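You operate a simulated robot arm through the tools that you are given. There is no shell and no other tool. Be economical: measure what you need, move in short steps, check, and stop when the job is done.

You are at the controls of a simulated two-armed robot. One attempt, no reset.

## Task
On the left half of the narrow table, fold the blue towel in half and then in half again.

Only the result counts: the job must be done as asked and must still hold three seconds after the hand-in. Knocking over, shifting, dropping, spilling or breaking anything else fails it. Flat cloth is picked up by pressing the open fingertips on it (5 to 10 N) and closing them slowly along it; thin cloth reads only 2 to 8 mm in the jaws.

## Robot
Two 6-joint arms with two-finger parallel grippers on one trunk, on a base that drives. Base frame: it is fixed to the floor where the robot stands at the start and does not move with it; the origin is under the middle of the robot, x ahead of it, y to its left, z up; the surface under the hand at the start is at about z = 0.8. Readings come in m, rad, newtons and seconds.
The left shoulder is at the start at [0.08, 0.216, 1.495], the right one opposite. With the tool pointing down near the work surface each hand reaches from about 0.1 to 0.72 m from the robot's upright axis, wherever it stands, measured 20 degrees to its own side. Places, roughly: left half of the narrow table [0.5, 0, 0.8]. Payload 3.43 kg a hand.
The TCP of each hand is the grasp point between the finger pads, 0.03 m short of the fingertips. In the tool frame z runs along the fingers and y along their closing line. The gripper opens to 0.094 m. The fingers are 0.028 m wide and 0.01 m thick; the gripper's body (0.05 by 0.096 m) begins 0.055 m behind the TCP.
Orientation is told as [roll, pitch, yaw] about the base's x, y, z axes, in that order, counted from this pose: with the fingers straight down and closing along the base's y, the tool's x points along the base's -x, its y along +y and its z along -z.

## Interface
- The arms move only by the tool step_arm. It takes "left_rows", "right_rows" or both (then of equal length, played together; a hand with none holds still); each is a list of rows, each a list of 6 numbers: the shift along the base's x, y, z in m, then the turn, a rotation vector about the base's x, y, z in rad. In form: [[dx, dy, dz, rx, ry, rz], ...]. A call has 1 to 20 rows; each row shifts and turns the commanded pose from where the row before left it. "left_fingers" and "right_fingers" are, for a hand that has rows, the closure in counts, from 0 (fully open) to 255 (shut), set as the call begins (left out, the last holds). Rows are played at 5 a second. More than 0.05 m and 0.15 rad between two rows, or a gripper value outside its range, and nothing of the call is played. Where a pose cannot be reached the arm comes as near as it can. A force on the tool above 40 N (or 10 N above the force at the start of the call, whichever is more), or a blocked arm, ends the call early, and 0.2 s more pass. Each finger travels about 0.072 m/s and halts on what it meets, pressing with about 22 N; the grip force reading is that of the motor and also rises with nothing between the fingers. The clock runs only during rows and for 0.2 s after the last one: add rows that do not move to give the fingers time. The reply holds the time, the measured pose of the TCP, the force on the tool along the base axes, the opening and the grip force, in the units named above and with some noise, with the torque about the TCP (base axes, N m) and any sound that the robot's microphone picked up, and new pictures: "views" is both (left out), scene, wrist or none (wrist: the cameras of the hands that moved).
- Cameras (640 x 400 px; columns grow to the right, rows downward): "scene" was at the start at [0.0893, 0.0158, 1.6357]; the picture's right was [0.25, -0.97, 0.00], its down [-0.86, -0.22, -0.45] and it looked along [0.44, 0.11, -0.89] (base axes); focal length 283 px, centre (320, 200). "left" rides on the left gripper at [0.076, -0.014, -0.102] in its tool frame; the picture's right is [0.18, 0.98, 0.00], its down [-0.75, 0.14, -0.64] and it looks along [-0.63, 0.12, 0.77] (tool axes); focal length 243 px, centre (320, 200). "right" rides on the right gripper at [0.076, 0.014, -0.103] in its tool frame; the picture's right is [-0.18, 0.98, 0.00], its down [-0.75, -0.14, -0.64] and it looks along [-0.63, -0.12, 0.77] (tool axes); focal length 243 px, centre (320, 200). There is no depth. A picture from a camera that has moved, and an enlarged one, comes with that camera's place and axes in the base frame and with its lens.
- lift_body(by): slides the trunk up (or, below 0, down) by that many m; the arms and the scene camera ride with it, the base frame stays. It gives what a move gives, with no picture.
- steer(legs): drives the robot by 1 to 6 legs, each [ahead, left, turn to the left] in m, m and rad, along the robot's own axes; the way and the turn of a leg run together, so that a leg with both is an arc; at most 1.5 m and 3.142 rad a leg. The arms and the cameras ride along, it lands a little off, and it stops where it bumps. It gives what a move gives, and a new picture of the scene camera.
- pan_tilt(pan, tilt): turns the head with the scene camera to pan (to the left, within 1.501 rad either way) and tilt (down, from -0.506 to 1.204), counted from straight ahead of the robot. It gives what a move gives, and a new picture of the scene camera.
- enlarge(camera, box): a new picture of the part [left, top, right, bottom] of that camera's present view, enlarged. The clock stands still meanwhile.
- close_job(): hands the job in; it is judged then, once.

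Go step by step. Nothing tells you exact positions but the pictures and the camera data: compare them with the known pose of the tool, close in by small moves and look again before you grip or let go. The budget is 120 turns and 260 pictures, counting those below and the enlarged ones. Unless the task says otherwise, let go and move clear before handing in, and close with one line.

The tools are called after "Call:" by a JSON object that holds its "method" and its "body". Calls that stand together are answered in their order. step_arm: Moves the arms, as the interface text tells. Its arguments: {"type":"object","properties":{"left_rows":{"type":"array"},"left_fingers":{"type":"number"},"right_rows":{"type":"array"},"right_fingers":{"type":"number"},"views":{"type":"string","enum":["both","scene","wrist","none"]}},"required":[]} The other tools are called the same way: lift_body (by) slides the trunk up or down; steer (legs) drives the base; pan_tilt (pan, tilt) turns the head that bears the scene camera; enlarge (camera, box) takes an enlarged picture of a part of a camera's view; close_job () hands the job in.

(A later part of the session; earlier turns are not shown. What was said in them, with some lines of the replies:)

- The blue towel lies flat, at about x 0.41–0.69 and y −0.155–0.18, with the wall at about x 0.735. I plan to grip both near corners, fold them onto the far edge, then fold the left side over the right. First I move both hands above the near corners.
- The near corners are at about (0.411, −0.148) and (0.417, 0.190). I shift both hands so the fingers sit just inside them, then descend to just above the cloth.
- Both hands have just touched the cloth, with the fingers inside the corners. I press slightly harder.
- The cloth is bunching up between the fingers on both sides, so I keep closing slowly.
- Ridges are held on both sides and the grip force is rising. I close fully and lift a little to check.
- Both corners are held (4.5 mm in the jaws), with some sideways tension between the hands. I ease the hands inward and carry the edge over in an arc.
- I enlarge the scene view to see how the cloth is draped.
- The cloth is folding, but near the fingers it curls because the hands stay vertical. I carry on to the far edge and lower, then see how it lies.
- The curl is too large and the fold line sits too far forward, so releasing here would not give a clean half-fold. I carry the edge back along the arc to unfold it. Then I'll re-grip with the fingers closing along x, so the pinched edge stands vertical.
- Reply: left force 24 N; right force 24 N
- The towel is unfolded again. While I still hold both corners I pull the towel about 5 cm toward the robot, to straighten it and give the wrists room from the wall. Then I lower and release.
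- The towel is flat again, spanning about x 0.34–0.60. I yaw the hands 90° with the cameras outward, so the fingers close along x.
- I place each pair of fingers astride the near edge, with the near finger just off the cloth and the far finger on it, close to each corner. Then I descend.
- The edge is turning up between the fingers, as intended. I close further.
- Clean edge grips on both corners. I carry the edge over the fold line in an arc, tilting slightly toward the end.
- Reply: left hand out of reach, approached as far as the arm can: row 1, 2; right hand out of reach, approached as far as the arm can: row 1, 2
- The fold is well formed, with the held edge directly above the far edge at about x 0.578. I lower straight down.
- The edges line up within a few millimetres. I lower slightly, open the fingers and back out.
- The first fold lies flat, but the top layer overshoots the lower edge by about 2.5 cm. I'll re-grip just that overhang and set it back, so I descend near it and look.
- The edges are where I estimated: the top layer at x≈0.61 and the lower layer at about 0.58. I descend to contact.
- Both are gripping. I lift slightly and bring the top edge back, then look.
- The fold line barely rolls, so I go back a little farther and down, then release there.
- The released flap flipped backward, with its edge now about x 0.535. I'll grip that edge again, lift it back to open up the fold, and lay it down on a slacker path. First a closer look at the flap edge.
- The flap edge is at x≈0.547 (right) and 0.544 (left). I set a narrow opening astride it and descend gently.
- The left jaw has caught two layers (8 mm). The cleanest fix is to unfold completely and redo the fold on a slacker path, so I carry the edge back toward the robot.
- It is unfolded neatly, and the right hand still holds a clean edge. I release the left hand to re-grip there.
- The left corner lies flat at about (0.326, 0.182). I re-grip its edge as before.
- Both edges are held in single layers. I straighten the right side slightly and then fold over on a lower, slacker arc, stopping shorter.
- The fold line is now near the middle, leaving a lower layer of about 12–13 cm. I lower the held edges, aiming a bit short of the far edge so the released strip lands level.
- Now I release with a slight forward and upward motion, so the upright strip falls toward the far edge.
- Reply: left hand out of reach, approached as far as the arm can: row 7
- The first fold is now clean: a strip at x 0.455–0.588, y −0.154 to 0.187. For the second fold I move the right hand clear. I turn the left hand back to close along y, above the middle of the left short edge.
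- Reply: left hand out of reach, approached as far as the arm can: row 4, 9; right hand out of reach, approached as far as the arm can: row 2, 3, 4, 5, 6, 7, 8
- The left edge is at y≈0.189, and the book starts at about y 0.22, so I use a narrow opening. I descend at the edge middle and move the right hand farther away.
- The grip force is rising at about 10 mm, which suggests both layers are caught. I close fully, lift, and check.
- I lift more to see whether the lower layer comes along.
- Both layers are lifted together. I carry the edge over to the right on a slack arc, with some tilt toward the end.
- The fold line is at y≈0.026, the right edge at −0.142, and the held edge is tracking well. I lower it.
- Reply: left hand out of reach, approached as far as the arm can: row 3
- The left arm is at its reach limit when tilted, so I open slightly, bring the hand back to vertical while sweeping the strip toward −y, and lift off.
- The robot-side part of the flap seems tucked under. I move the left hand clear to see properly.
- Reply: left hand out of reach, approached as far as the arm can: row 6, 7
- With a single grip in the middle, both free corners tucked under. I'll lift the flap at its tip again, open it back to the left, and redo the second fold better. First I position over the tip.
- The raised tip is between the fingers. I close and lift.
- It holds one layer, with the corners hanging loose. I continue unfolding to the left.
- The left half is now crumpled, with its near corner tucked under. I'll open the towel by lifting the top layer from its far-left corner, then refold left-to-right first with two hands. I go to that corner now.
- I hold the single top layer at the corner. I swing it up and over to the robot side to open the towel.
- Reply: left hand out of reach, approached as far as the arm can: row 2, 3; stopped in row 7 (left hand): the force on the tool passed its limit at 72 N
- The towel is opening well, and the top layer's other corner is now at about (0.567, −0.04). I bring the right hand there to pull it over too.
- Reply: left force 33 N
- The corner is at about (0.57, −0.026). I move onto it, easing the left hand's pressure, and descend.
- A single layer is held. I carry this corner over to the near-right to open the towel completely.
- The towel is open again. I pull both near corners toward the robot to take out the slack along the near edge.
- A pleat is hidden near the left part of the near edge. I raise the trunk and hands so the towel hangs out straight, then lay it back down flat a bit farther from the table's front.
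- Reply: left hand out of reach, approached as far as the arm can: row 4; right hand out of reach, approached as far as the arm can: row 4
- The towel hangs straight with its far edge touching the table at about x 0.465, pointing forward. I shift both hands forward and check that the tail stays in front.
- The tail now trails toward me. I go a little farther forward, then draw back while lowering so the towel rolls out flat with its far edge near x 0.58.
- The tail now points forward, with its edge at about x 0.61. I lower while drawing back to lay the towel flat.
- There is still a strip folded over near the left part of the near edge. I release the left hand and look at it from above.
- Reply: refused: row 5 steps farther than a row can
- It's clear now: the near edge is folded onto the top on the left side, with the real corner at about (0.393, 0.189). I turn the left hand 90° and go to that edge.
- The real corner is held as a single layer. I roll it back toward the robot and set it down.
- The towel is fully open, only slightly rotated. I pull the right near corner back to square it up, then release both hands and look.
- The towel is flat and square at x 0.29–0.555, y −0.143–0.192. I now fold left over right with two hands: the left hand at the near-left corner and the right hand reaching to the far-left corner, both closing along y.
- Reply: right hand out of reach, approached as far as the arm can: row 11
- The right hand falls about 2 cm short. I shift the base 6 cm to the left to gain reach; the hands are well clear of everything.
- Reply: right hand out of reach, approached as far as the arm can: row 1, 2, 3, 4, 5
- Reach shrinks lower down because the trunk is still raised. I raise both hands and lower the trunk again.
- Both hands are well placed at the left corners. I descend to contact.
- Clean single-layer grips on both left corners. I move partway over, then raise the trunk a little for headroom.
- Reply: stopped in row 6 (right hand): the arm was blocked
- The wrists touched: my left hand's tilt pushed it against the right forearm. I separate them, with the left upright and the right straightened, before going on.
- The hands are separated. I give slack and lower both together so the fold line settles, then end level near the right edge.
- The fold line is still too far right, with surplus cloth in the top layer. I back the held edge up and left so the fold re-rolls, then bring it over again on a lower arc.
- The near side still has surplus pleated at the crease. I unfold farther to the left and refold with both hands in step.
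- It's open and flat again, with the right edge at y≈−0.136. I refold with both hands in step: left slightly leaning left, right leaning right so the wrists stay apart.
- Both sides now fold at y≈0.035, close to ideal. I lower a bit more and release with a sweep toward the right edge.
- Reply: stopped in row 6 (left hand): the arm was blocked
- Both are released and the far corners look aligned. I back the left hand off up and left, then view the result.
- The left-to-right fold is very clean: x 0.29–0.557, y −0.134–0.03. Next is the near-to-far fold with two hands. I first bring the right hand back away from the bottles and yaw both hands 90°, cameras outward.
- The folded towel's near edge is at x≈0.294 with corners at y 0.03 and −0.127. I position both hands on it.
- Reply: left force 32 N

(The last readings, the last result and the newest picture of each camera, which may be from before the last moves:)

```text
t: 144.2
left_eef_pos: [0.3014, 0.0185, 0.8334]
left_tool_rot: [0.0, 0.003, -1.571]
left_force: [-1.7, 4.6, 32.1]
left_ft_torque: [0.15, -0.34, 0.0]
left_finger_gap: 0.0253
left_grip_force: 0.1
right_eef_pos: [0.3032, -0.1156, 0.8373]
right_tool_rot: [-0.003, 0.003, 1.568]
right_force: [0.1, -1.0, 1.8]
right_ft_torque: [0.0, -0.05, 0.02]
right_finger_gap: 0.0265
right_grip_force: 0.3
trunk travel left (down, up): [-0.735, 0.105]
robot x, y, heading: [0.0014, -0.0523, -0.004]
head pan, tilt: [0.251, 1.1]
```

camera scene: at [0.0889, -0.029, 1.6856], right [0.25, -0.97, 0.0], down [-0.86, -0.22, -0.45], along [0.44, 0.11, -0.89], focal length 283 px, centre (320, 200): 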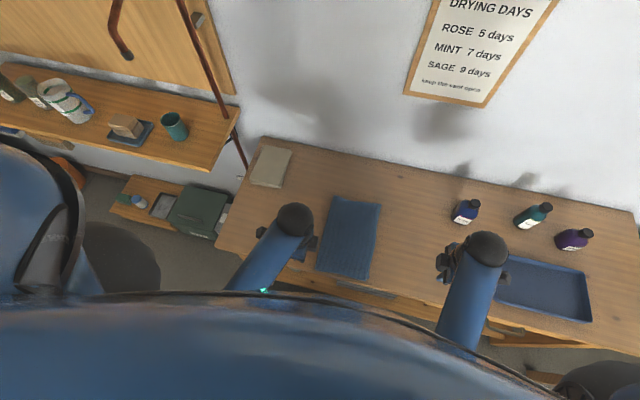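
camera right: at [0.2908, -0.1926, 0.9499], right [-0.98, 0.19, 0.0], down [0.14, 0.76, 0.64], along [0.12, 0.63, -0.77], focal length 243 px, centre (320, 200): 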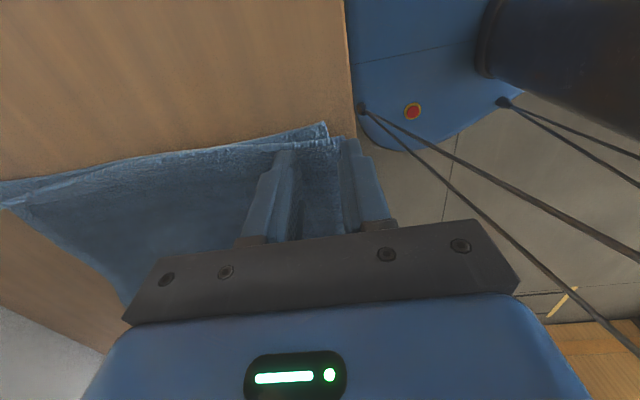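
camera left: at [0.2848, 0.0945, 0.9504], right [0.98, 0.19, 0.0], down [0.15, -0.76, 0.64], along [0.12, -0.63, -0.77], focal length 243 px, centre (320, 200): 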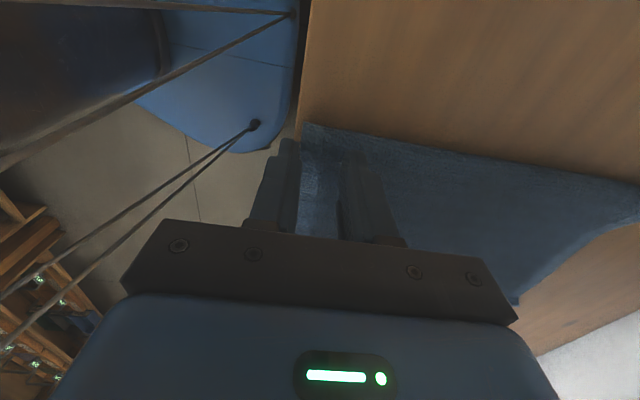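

Call:
{"method": "step_arm", "body": {"left_rows": [[0, 0, 0.0035, 0, 0, 0], [0, 0, 0, 0, 0, 0]], "right_rows": [[0, 0, -0.002, 0, 0, 0], [0, 0, 0, 0, 0, 0]], "left_fingers": 200, "right_fingers": 200, "views": "none"}}

Call:
{"method": "step_arm", "body": {"left_rows": [[0, 0, 0, 0, 0, 0], [0, 0, 0, 0, 0, 0]], "right_rows": [[0, 0, -0.0005, 0, 0, 0], [0, 0, 0, 0, 0, 0]], "left_fingers": 216, "right_fingers": 216, "views": "wrist"}}

```text
t: 144.8
left_eef_pos: [0.3005, 0.0192, 0.8355]
left_tool_rot: [-0.002, 0.004, -1.57]
left_force: [-0.4, -1.8, 9.5]
left_ft_torque: [-0.09, -0.13, -0.05]
left_finger_gap: 0.0206
left_grip_force: 0.4
right_eef_pos: [0.3036, -0.1154, 0.8352]
right_tool_rot: [-0.004, 0.002, 1.568]
right_force: [-0.9, 0.5, 11.1]
right_ft_torque: [0.06, -0.12, 0.02]
right_finger_gap: 0.0201
right_grip_force: 0.0
trunk travel left (down, up): [-0.735, 0.105]
robot x, y, heading: [0.0014, -0.0528, -0.004]
head pan, tilt: [0.251, 1.1]
```

```text
t: 145.4
left_eef_pos: [0.2999, 0.0201, 0.8358]
left_tool_rot: [-0.005, 0.005, -1.568]
left_force: [-1.9, -0.9, 6.7]
left_ft_torque: [-0.04, -0.04, -0.01]
left_finger_gap: 0.0141
left_grip_force: 0.0
right_eef_pos: [0.3052, -0.1145, 0.8354]
right_tool_rot: [-0.004, 0.001, 1.57]
right_force: [-0.7, -0.9, 20.5]
right_ft_torque: [-0.03, -0.18, 0.0]
right_finger_gap: 0.0153
right_grip_force: 1.3
trunk travel left (down, up): [-0.735, 0.105]
robot x, y, heading: [-0.0022, -0.0541, -0.007]
head pan, tilt: [0.251, 1.1]
camera right: at [0.2891, -0.1912, 0.9377], right [-0.98, 0.19, 0.0], down [0.14, 0.76, 0.64], along [0.12, 0.63, -0.77], focal length 243 px, centre (320, 200)
camera left: at [0.2865, 0.0946, 0.9372], right [0.98, 0.19, 0.0], down [0.15, -0.76, 0.64], along [0.12, -0.63, -0.77], focal length 243 px, centre (320, 200)
```

right: 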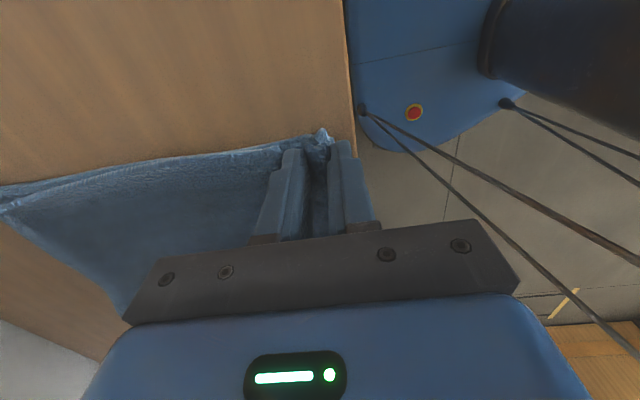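
left: 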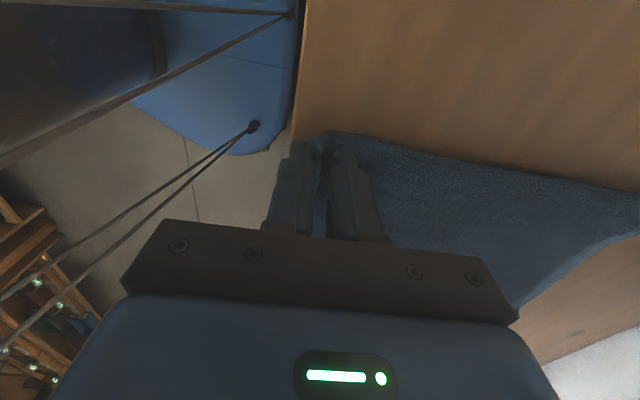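

Cloth is gathering on both sides. I close fully and lift a little to read the thickness.

Call:
{"method": "step_arm", "body": {"left_rows": [[0, 0, 0, 0, 0, 0], [0, 0, 0, 0, 0, 0]], "right_rows": [[0, 0, 0.0005, 0, 0, 0], [0, 0, 0, 0, 0, 0]], "left_fingers": 232, "right_fingers": 232, "views": "none"}}

Call:
{"method": "step_arm", "body": {"left_rows": [[0, 0, 0, 0, 0, 0], [0, 0, 0, 0, 0, 0], [0, 0, 0, 0, 0, 0], [0.003, 0, 0.02, 0, 0, 0], [0.005, 0, 0.025, 0, 0, 0], [0, 0, 0, 0, 0, 0]], "right_rows": [[0, 0, 0, 0, 0, 0], [0, 0, 0, 0, 0, 0], [0, 0, 0, 0, 0, 0], [0.003, 0, 0.02, 0, 0, 0], [0.005, 0, 0.025, 0, 0, 0], [0, 0, 0, 0, 0, 0]], "left_fingers": 255, "right_fingers": 255, "views": "wrist"}}

```text
t: 146.0
left_eef_pos: [0.3012, 0.0196, 0.8361]
left_tool_rot: [-0.003, 0.002, -1.571]
left_force: [1.6, -1.1, 5.8]
left_ft_torque: [-0.04, -0.09, 0.01]
left_finger_gap: 0.0084
left_grip_force: 4.2
right_eef_pos: [0.304, -0.1155, 0.8349]
right_tool_rot: [-0.005, 0.002, 1.569]
right_force: [4.2, 1.0, 19.0]
right_ft_torque: [0.09, -0.29, 0.02]
right_finger_gap: 0.0089
right_grip_force: 10.9
trunk travel left (down, up): [-0.735, 0.105]
robot x, y, heading: [0.0031, -0.0521, -0.004]
head pan, tilt: [0.251, 1.1]
```

```text
t: 147.4
left_eef_pos: [0.3105, 0.0182, 0.8804]
left_tool_rot: [-0.005, 0.004, -1.571]
left_force: [0.5, 0.1, 0.0]
left_ft_torque: [0.01, -0.01, -0.01]
left_finger_gap: 0.005
left_grip_force: 21.8
right_eef_pos: [0.3139, -0.1155, 0.8794]
right_tool_rot: [0.0, 0.004, 1.57]
right_force: [-0.3, 1.6, 0.0]
right_ft_torque: [0.02, 0.0, -0.03]
right_finger_gap: 0.0073
right_grip_force: 22.1
trunk travel left (down, up): [-0.735, 0.105]
robot x, y, heading: [-0.005, -0.051, -0.007]
head pan, tilt: [0.251, 1.1]
camera right: at [0.2981, -0.1913, 0.9829], right [-0.98, 0.19, 0.0], down [0.14, 0.76, 0.64], along [0.12, 0.63, -0.77], focal length 243 px, centre (320, 200)
camera left: at [0.2963, 0.0937, 0.9814], right [0.98, 0.19, 0.0], down [0.15, -0.76, 0.64], along [0.12, -0.63, -0.77], focal length 243 px, centre (320, 200)
```

right: 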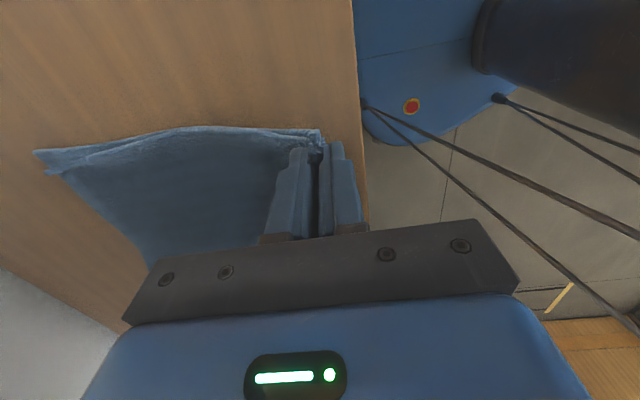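
left: 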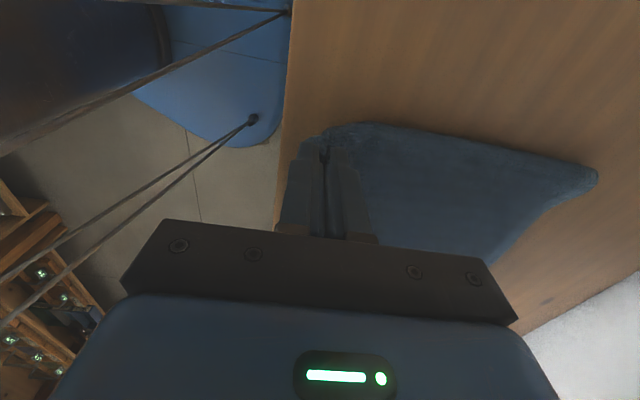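

Both corners come up, the right with both layers and the left at the crease. I fold toward the far edge on the slack arc that worked before.

Call:
{"method": "step_arm", "body": {"left_rows": [[0.022, 0, 0.018, 0, 0, 0], [0.035, 0, 0.017, 0, 0, 0], [0.035, 0, 0.008, 0, 0, 0], [0.035, 0, 0, 0, 0, 0], [0.033, 0, -0.008, 0, 0.06, 0], [0.03, 0, -0.019, 0, 0.08, 0], [0.018, 0, -0.023, 0, 0.08, 0], [0, 0, 0, 0, 0, 0]], "right_rows": [[0.022, 0, 0.018, 0, 0, 0], [0.035, 0, 0.017, 0, 0, 0], [0.035, 0, 0.008, 0, 0, 0], [0.035, 0, 0, 0, 0, 0], [0.033, 0, -0.008, 0, 0.06, 0], [0.03, 0, -0.019, 0, 0.08, 0], [0.018, 0, -0.023, 0, 0.08, 0], [0, 0, 0, 0, 0, 0]]}}

```text
t: 149.2
left_eef_pos: [0.518, 0.0199, 0.8741]
left_tool_rot: [-0.223, 0.004, -1.57]
left_force: [-0.3, -1.6, 0.1]
left_ft_torque: [-0.06, -0.07, 0.03]
left_finger_gap: 0.0042
left_grip_force: 21.9
right_eef_pos: [0.521, -0.1175, 0.87]
right_tool_rot: [0.217, 0.002, 1.571]
right_force: [-0.6, 1.5, 0.4]
right_ft_torque: [0.08, -0.08, 0.0]
right_finger_gap: 0.007
right_grip_force: 22.0
trunk travel left (down, up): [-0.735, 0.105]
robot x, y, heading: [-0.001, -0.0481, -0.005]
head pan, tilt: [0.251, 1.1]
camera scene: at [0.0876, -0.0356, 1.6458], right [0.25, -0.97, 0.0], down [-0.86, -0.22, -0.45], along [0.44, 0.11, -0.89], focal length 283 px, centre (320, 200)
camera right: at [0.5298, -0.193, 0.974], right [-0.96, 0.19, 0.21], down [0.28, 0.76, 0.59], along [-0.05, 0.63, -0.78], focal length 243 px, centre (320, 200)
camera left: at [0.5268, 0.095, 0.9761], right [0.96, 0.19, -0.22], down [0.28, -0.76, 0.59], along [-0.05, -0.63, -0.78], focal length 243 px, centre (320, 200)
```

scene: 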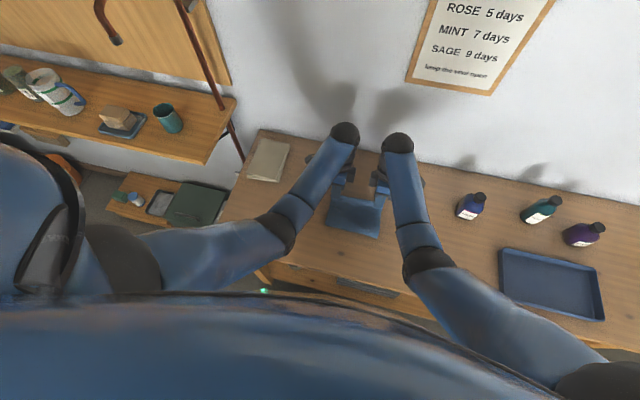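
right: 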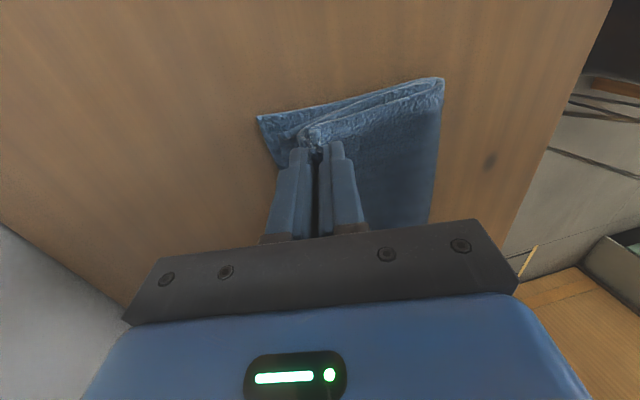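
left: 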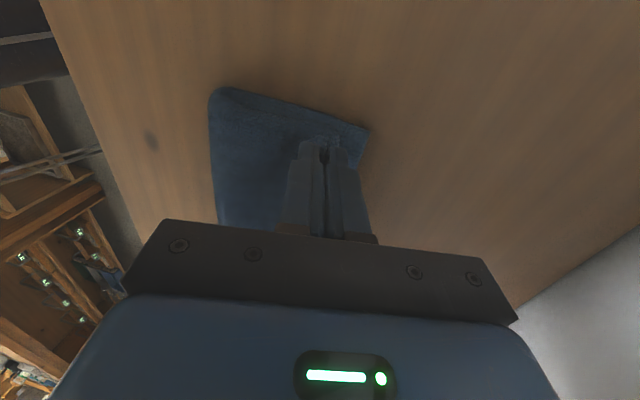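

It is folding nicely: the fold line is near x 0.42 and the far edge at about 0.54–0.55. I lower and then release with a forward sweep.

Call:
{"method": "step_arm", "body": {"left_rows": [[0.002, 0, -0.012, 0, 0.04, 0], [0.001, 0, -0.012, 0, 0.04, 0], [0, 0, -0.005, 0, 0, 0], [0, 0, 0, 0, 0, 0]], "right_rows": [[0.004, 0, -0.012, 0, 0.04, 0], [0.003, 0, -0.01, 0, 0.04, 0], [0, 0, -0.004, 0, 0, 0], [0, 0, 0, 0, 0, 0]], "views": "wrist"}}

```text
t: 150.2
left_eef_pos: [0.5206, 0.018, 0.8444]
left_tool_rot: [-0.304, 0.004, -1.571]
left_force: [0.9, -1.3, 8.1]
left_ft_torque: [-0.08, 0.01, 0.04]
left_finger_gap: 0.0038
left_grip_force: 21.9
right_eef_pos: [0.5289, -0.1154, 0.8455]
right_tool_rot: [0.298, 0.003, 1.571]
right_force: [0.0, 1.8, 3.5]
right_ft_torque: [0.09, 0.02, -0.05]
right_finger_gap: 0.0071
right_grip_force: 22.2
trunk travel left (down, up): [-0.735, 0.105]
robot x, y, heading: [-0.0007, -0.051, -0.005]
head pan, tilt: [0.251, 1.1]
camera right: at [0.5454, -0.1916, 0.9485], right [-0.94, 0.19, 0.29], down [0.32, 0.76, 0.57], along [-0.11, 0.63, -0.77], focal length 243 px, centre (320, 200)
camera left: at [0.5384, 0.0946, 0.9456], right [0.94, 0.19, -0.29], down [0.33, -0.76, 0.57], along [-0.12, -0.63, -0.77], focal length 243 px, centre (320, 200)
```

right: 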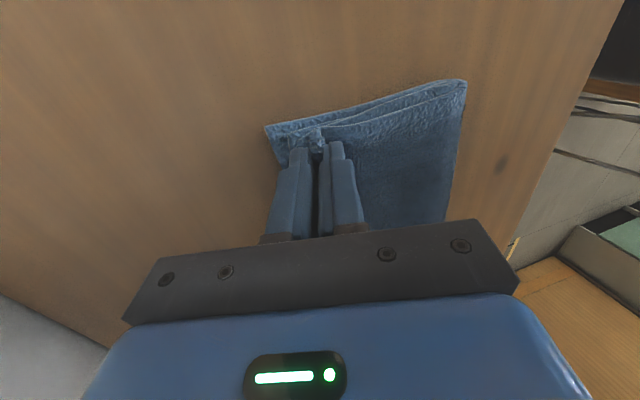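
left: 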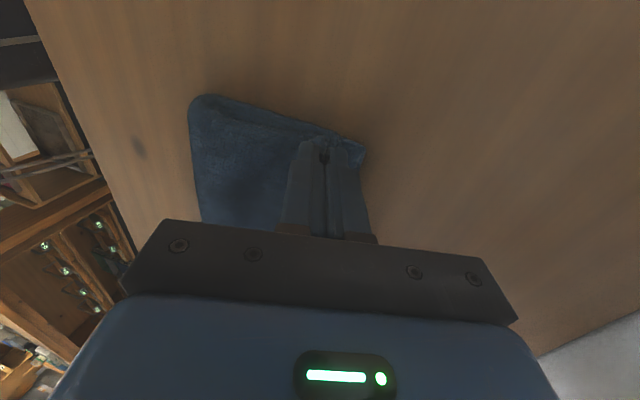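

Both edges sit just short of the far edge. I release with the forward-and-up sweep.

Call:
{"method": "step_arm", "body": {"left_rows": [[0, 0, 0, 0, 0, 0], [0.003, 0, 0.003, 0, 0, 0], [0.008, 0, 0.006, 0, 0, 0], [0.012, 0, 0.01, 0, 0, 0], [0.012, 0.005, 0.03, 0, 0, 0], [0, 0.01, 0.04, 0, -0.1, 0], [0, 0.02, 0.01, 0, -0.1, 0], [0, 0.03, 0, 0, -0.1, 0]], "right_rows": [[0, 0, 0, 0, 0, 0], [0.003, 0, 0.003, 0, 0, 0], [0.008, 0, 0.006, 0, 0, 0], [0.012, 0, 0.01, 0, 0, 0], [0.012, -0.005, 0.03, 0, 0, 0], [0, -0.01, 0.04, 0, -0.1, 0], [0, -0.02, 0.01, 0, -0.1, 0], [0, -0.02, 0, 0, -0.1, 0]], "left_fingers": 205, "right_fingers": 205, "views": "wrist"}}

Call:
{"method": "enlarge", "body": {"camera": "scene", "box": [290, 160, 420, 260]}}

```text
t: 152.0
left_eef_pos: [0.5558, 0.0829, 0.9438]
left_tool_rot: [-0.003, 0.003, -1.567]
left_force: [0.5, -0.4, -0.5]
left_ft_torque: [-0.01, -0.03, 0.01]
left_finger_gap: 0.0185
left_grip_force: 0.1
right_eef_pos: [0.5616, -0.1708, 0.9467]
right_tool_rot: [-0.003, 0.004, 1.569]
right_force: [-0.8, 1.6, 0.2]
right_ft_torque: [-0.01, 0.0, -0.01]
right_finger_gap: 0.0183
right_grip_force: 0.0
trunk travel left (down, up): [-0.735, 0.105]
robot x, y, heading: [0.0005, -0.0522, -0.007]
head pan, tilt: [0.251, 1.1]
camera right: at [0.5484, -0.2467, 1.0483], right [-0.98, 0.19, 0.0], down [0.14, 0.76, 0.64], along [0.12, 0.63, -0.77], focal length 243 px, centre (320, 200)
camera left: at [0.5416, 0.1586, 1.0457], right [0.98, 0.19, 0.0], down [0.14, -0.76, 0.64], along [0.12, -0.63, -0.77], focal length 243 px, centre (320, 200)
```

right: 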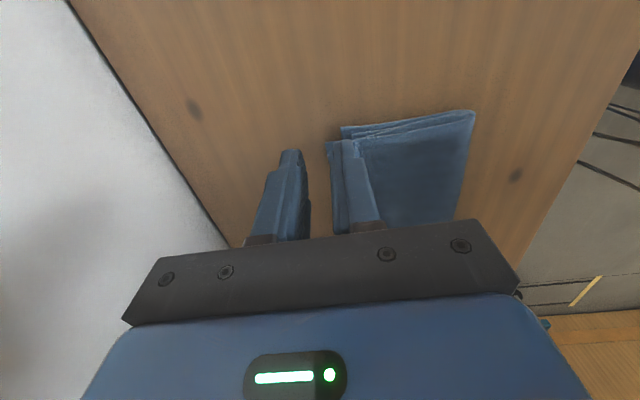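
left: 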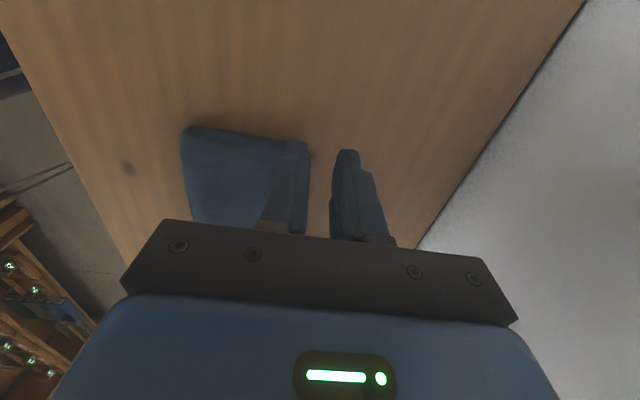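

```text
4.00 times, centred on (355, 210) of scene
camera zoom: at [0.0887, -0.0351, 1.6458], right [0.25, -0.97, 0.0], down [-0.86, -0.22, -0.45], along [0.44, 0.11, -0.89], focal length 1132 px, centre (180, 160)
```

zoom: 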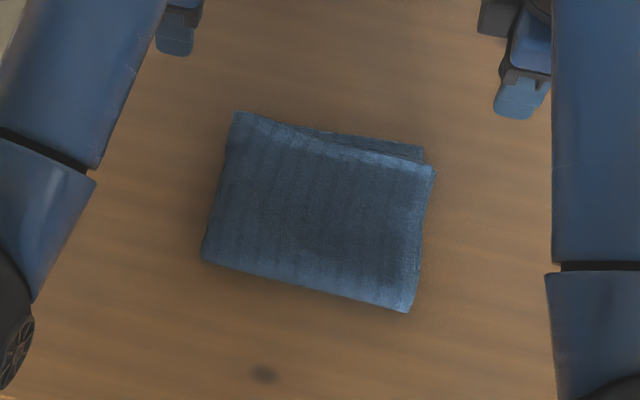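

The towel lies folded in half and in half again, as a neat four-layer quarter. Both hands are released and clear, and the bottles, tray and book haven't been disturbed. I hand in now.

Call:
{"method": "close_job", "body": {}}

```text
The job is handed in.
```

The blue towel is folded in half and in half again: left over right, then near edge to far edge. It lies flat on the left half of the table. One top corner sits about 1 cm off the layer below. Nothing else was moved, and the job is handed in.
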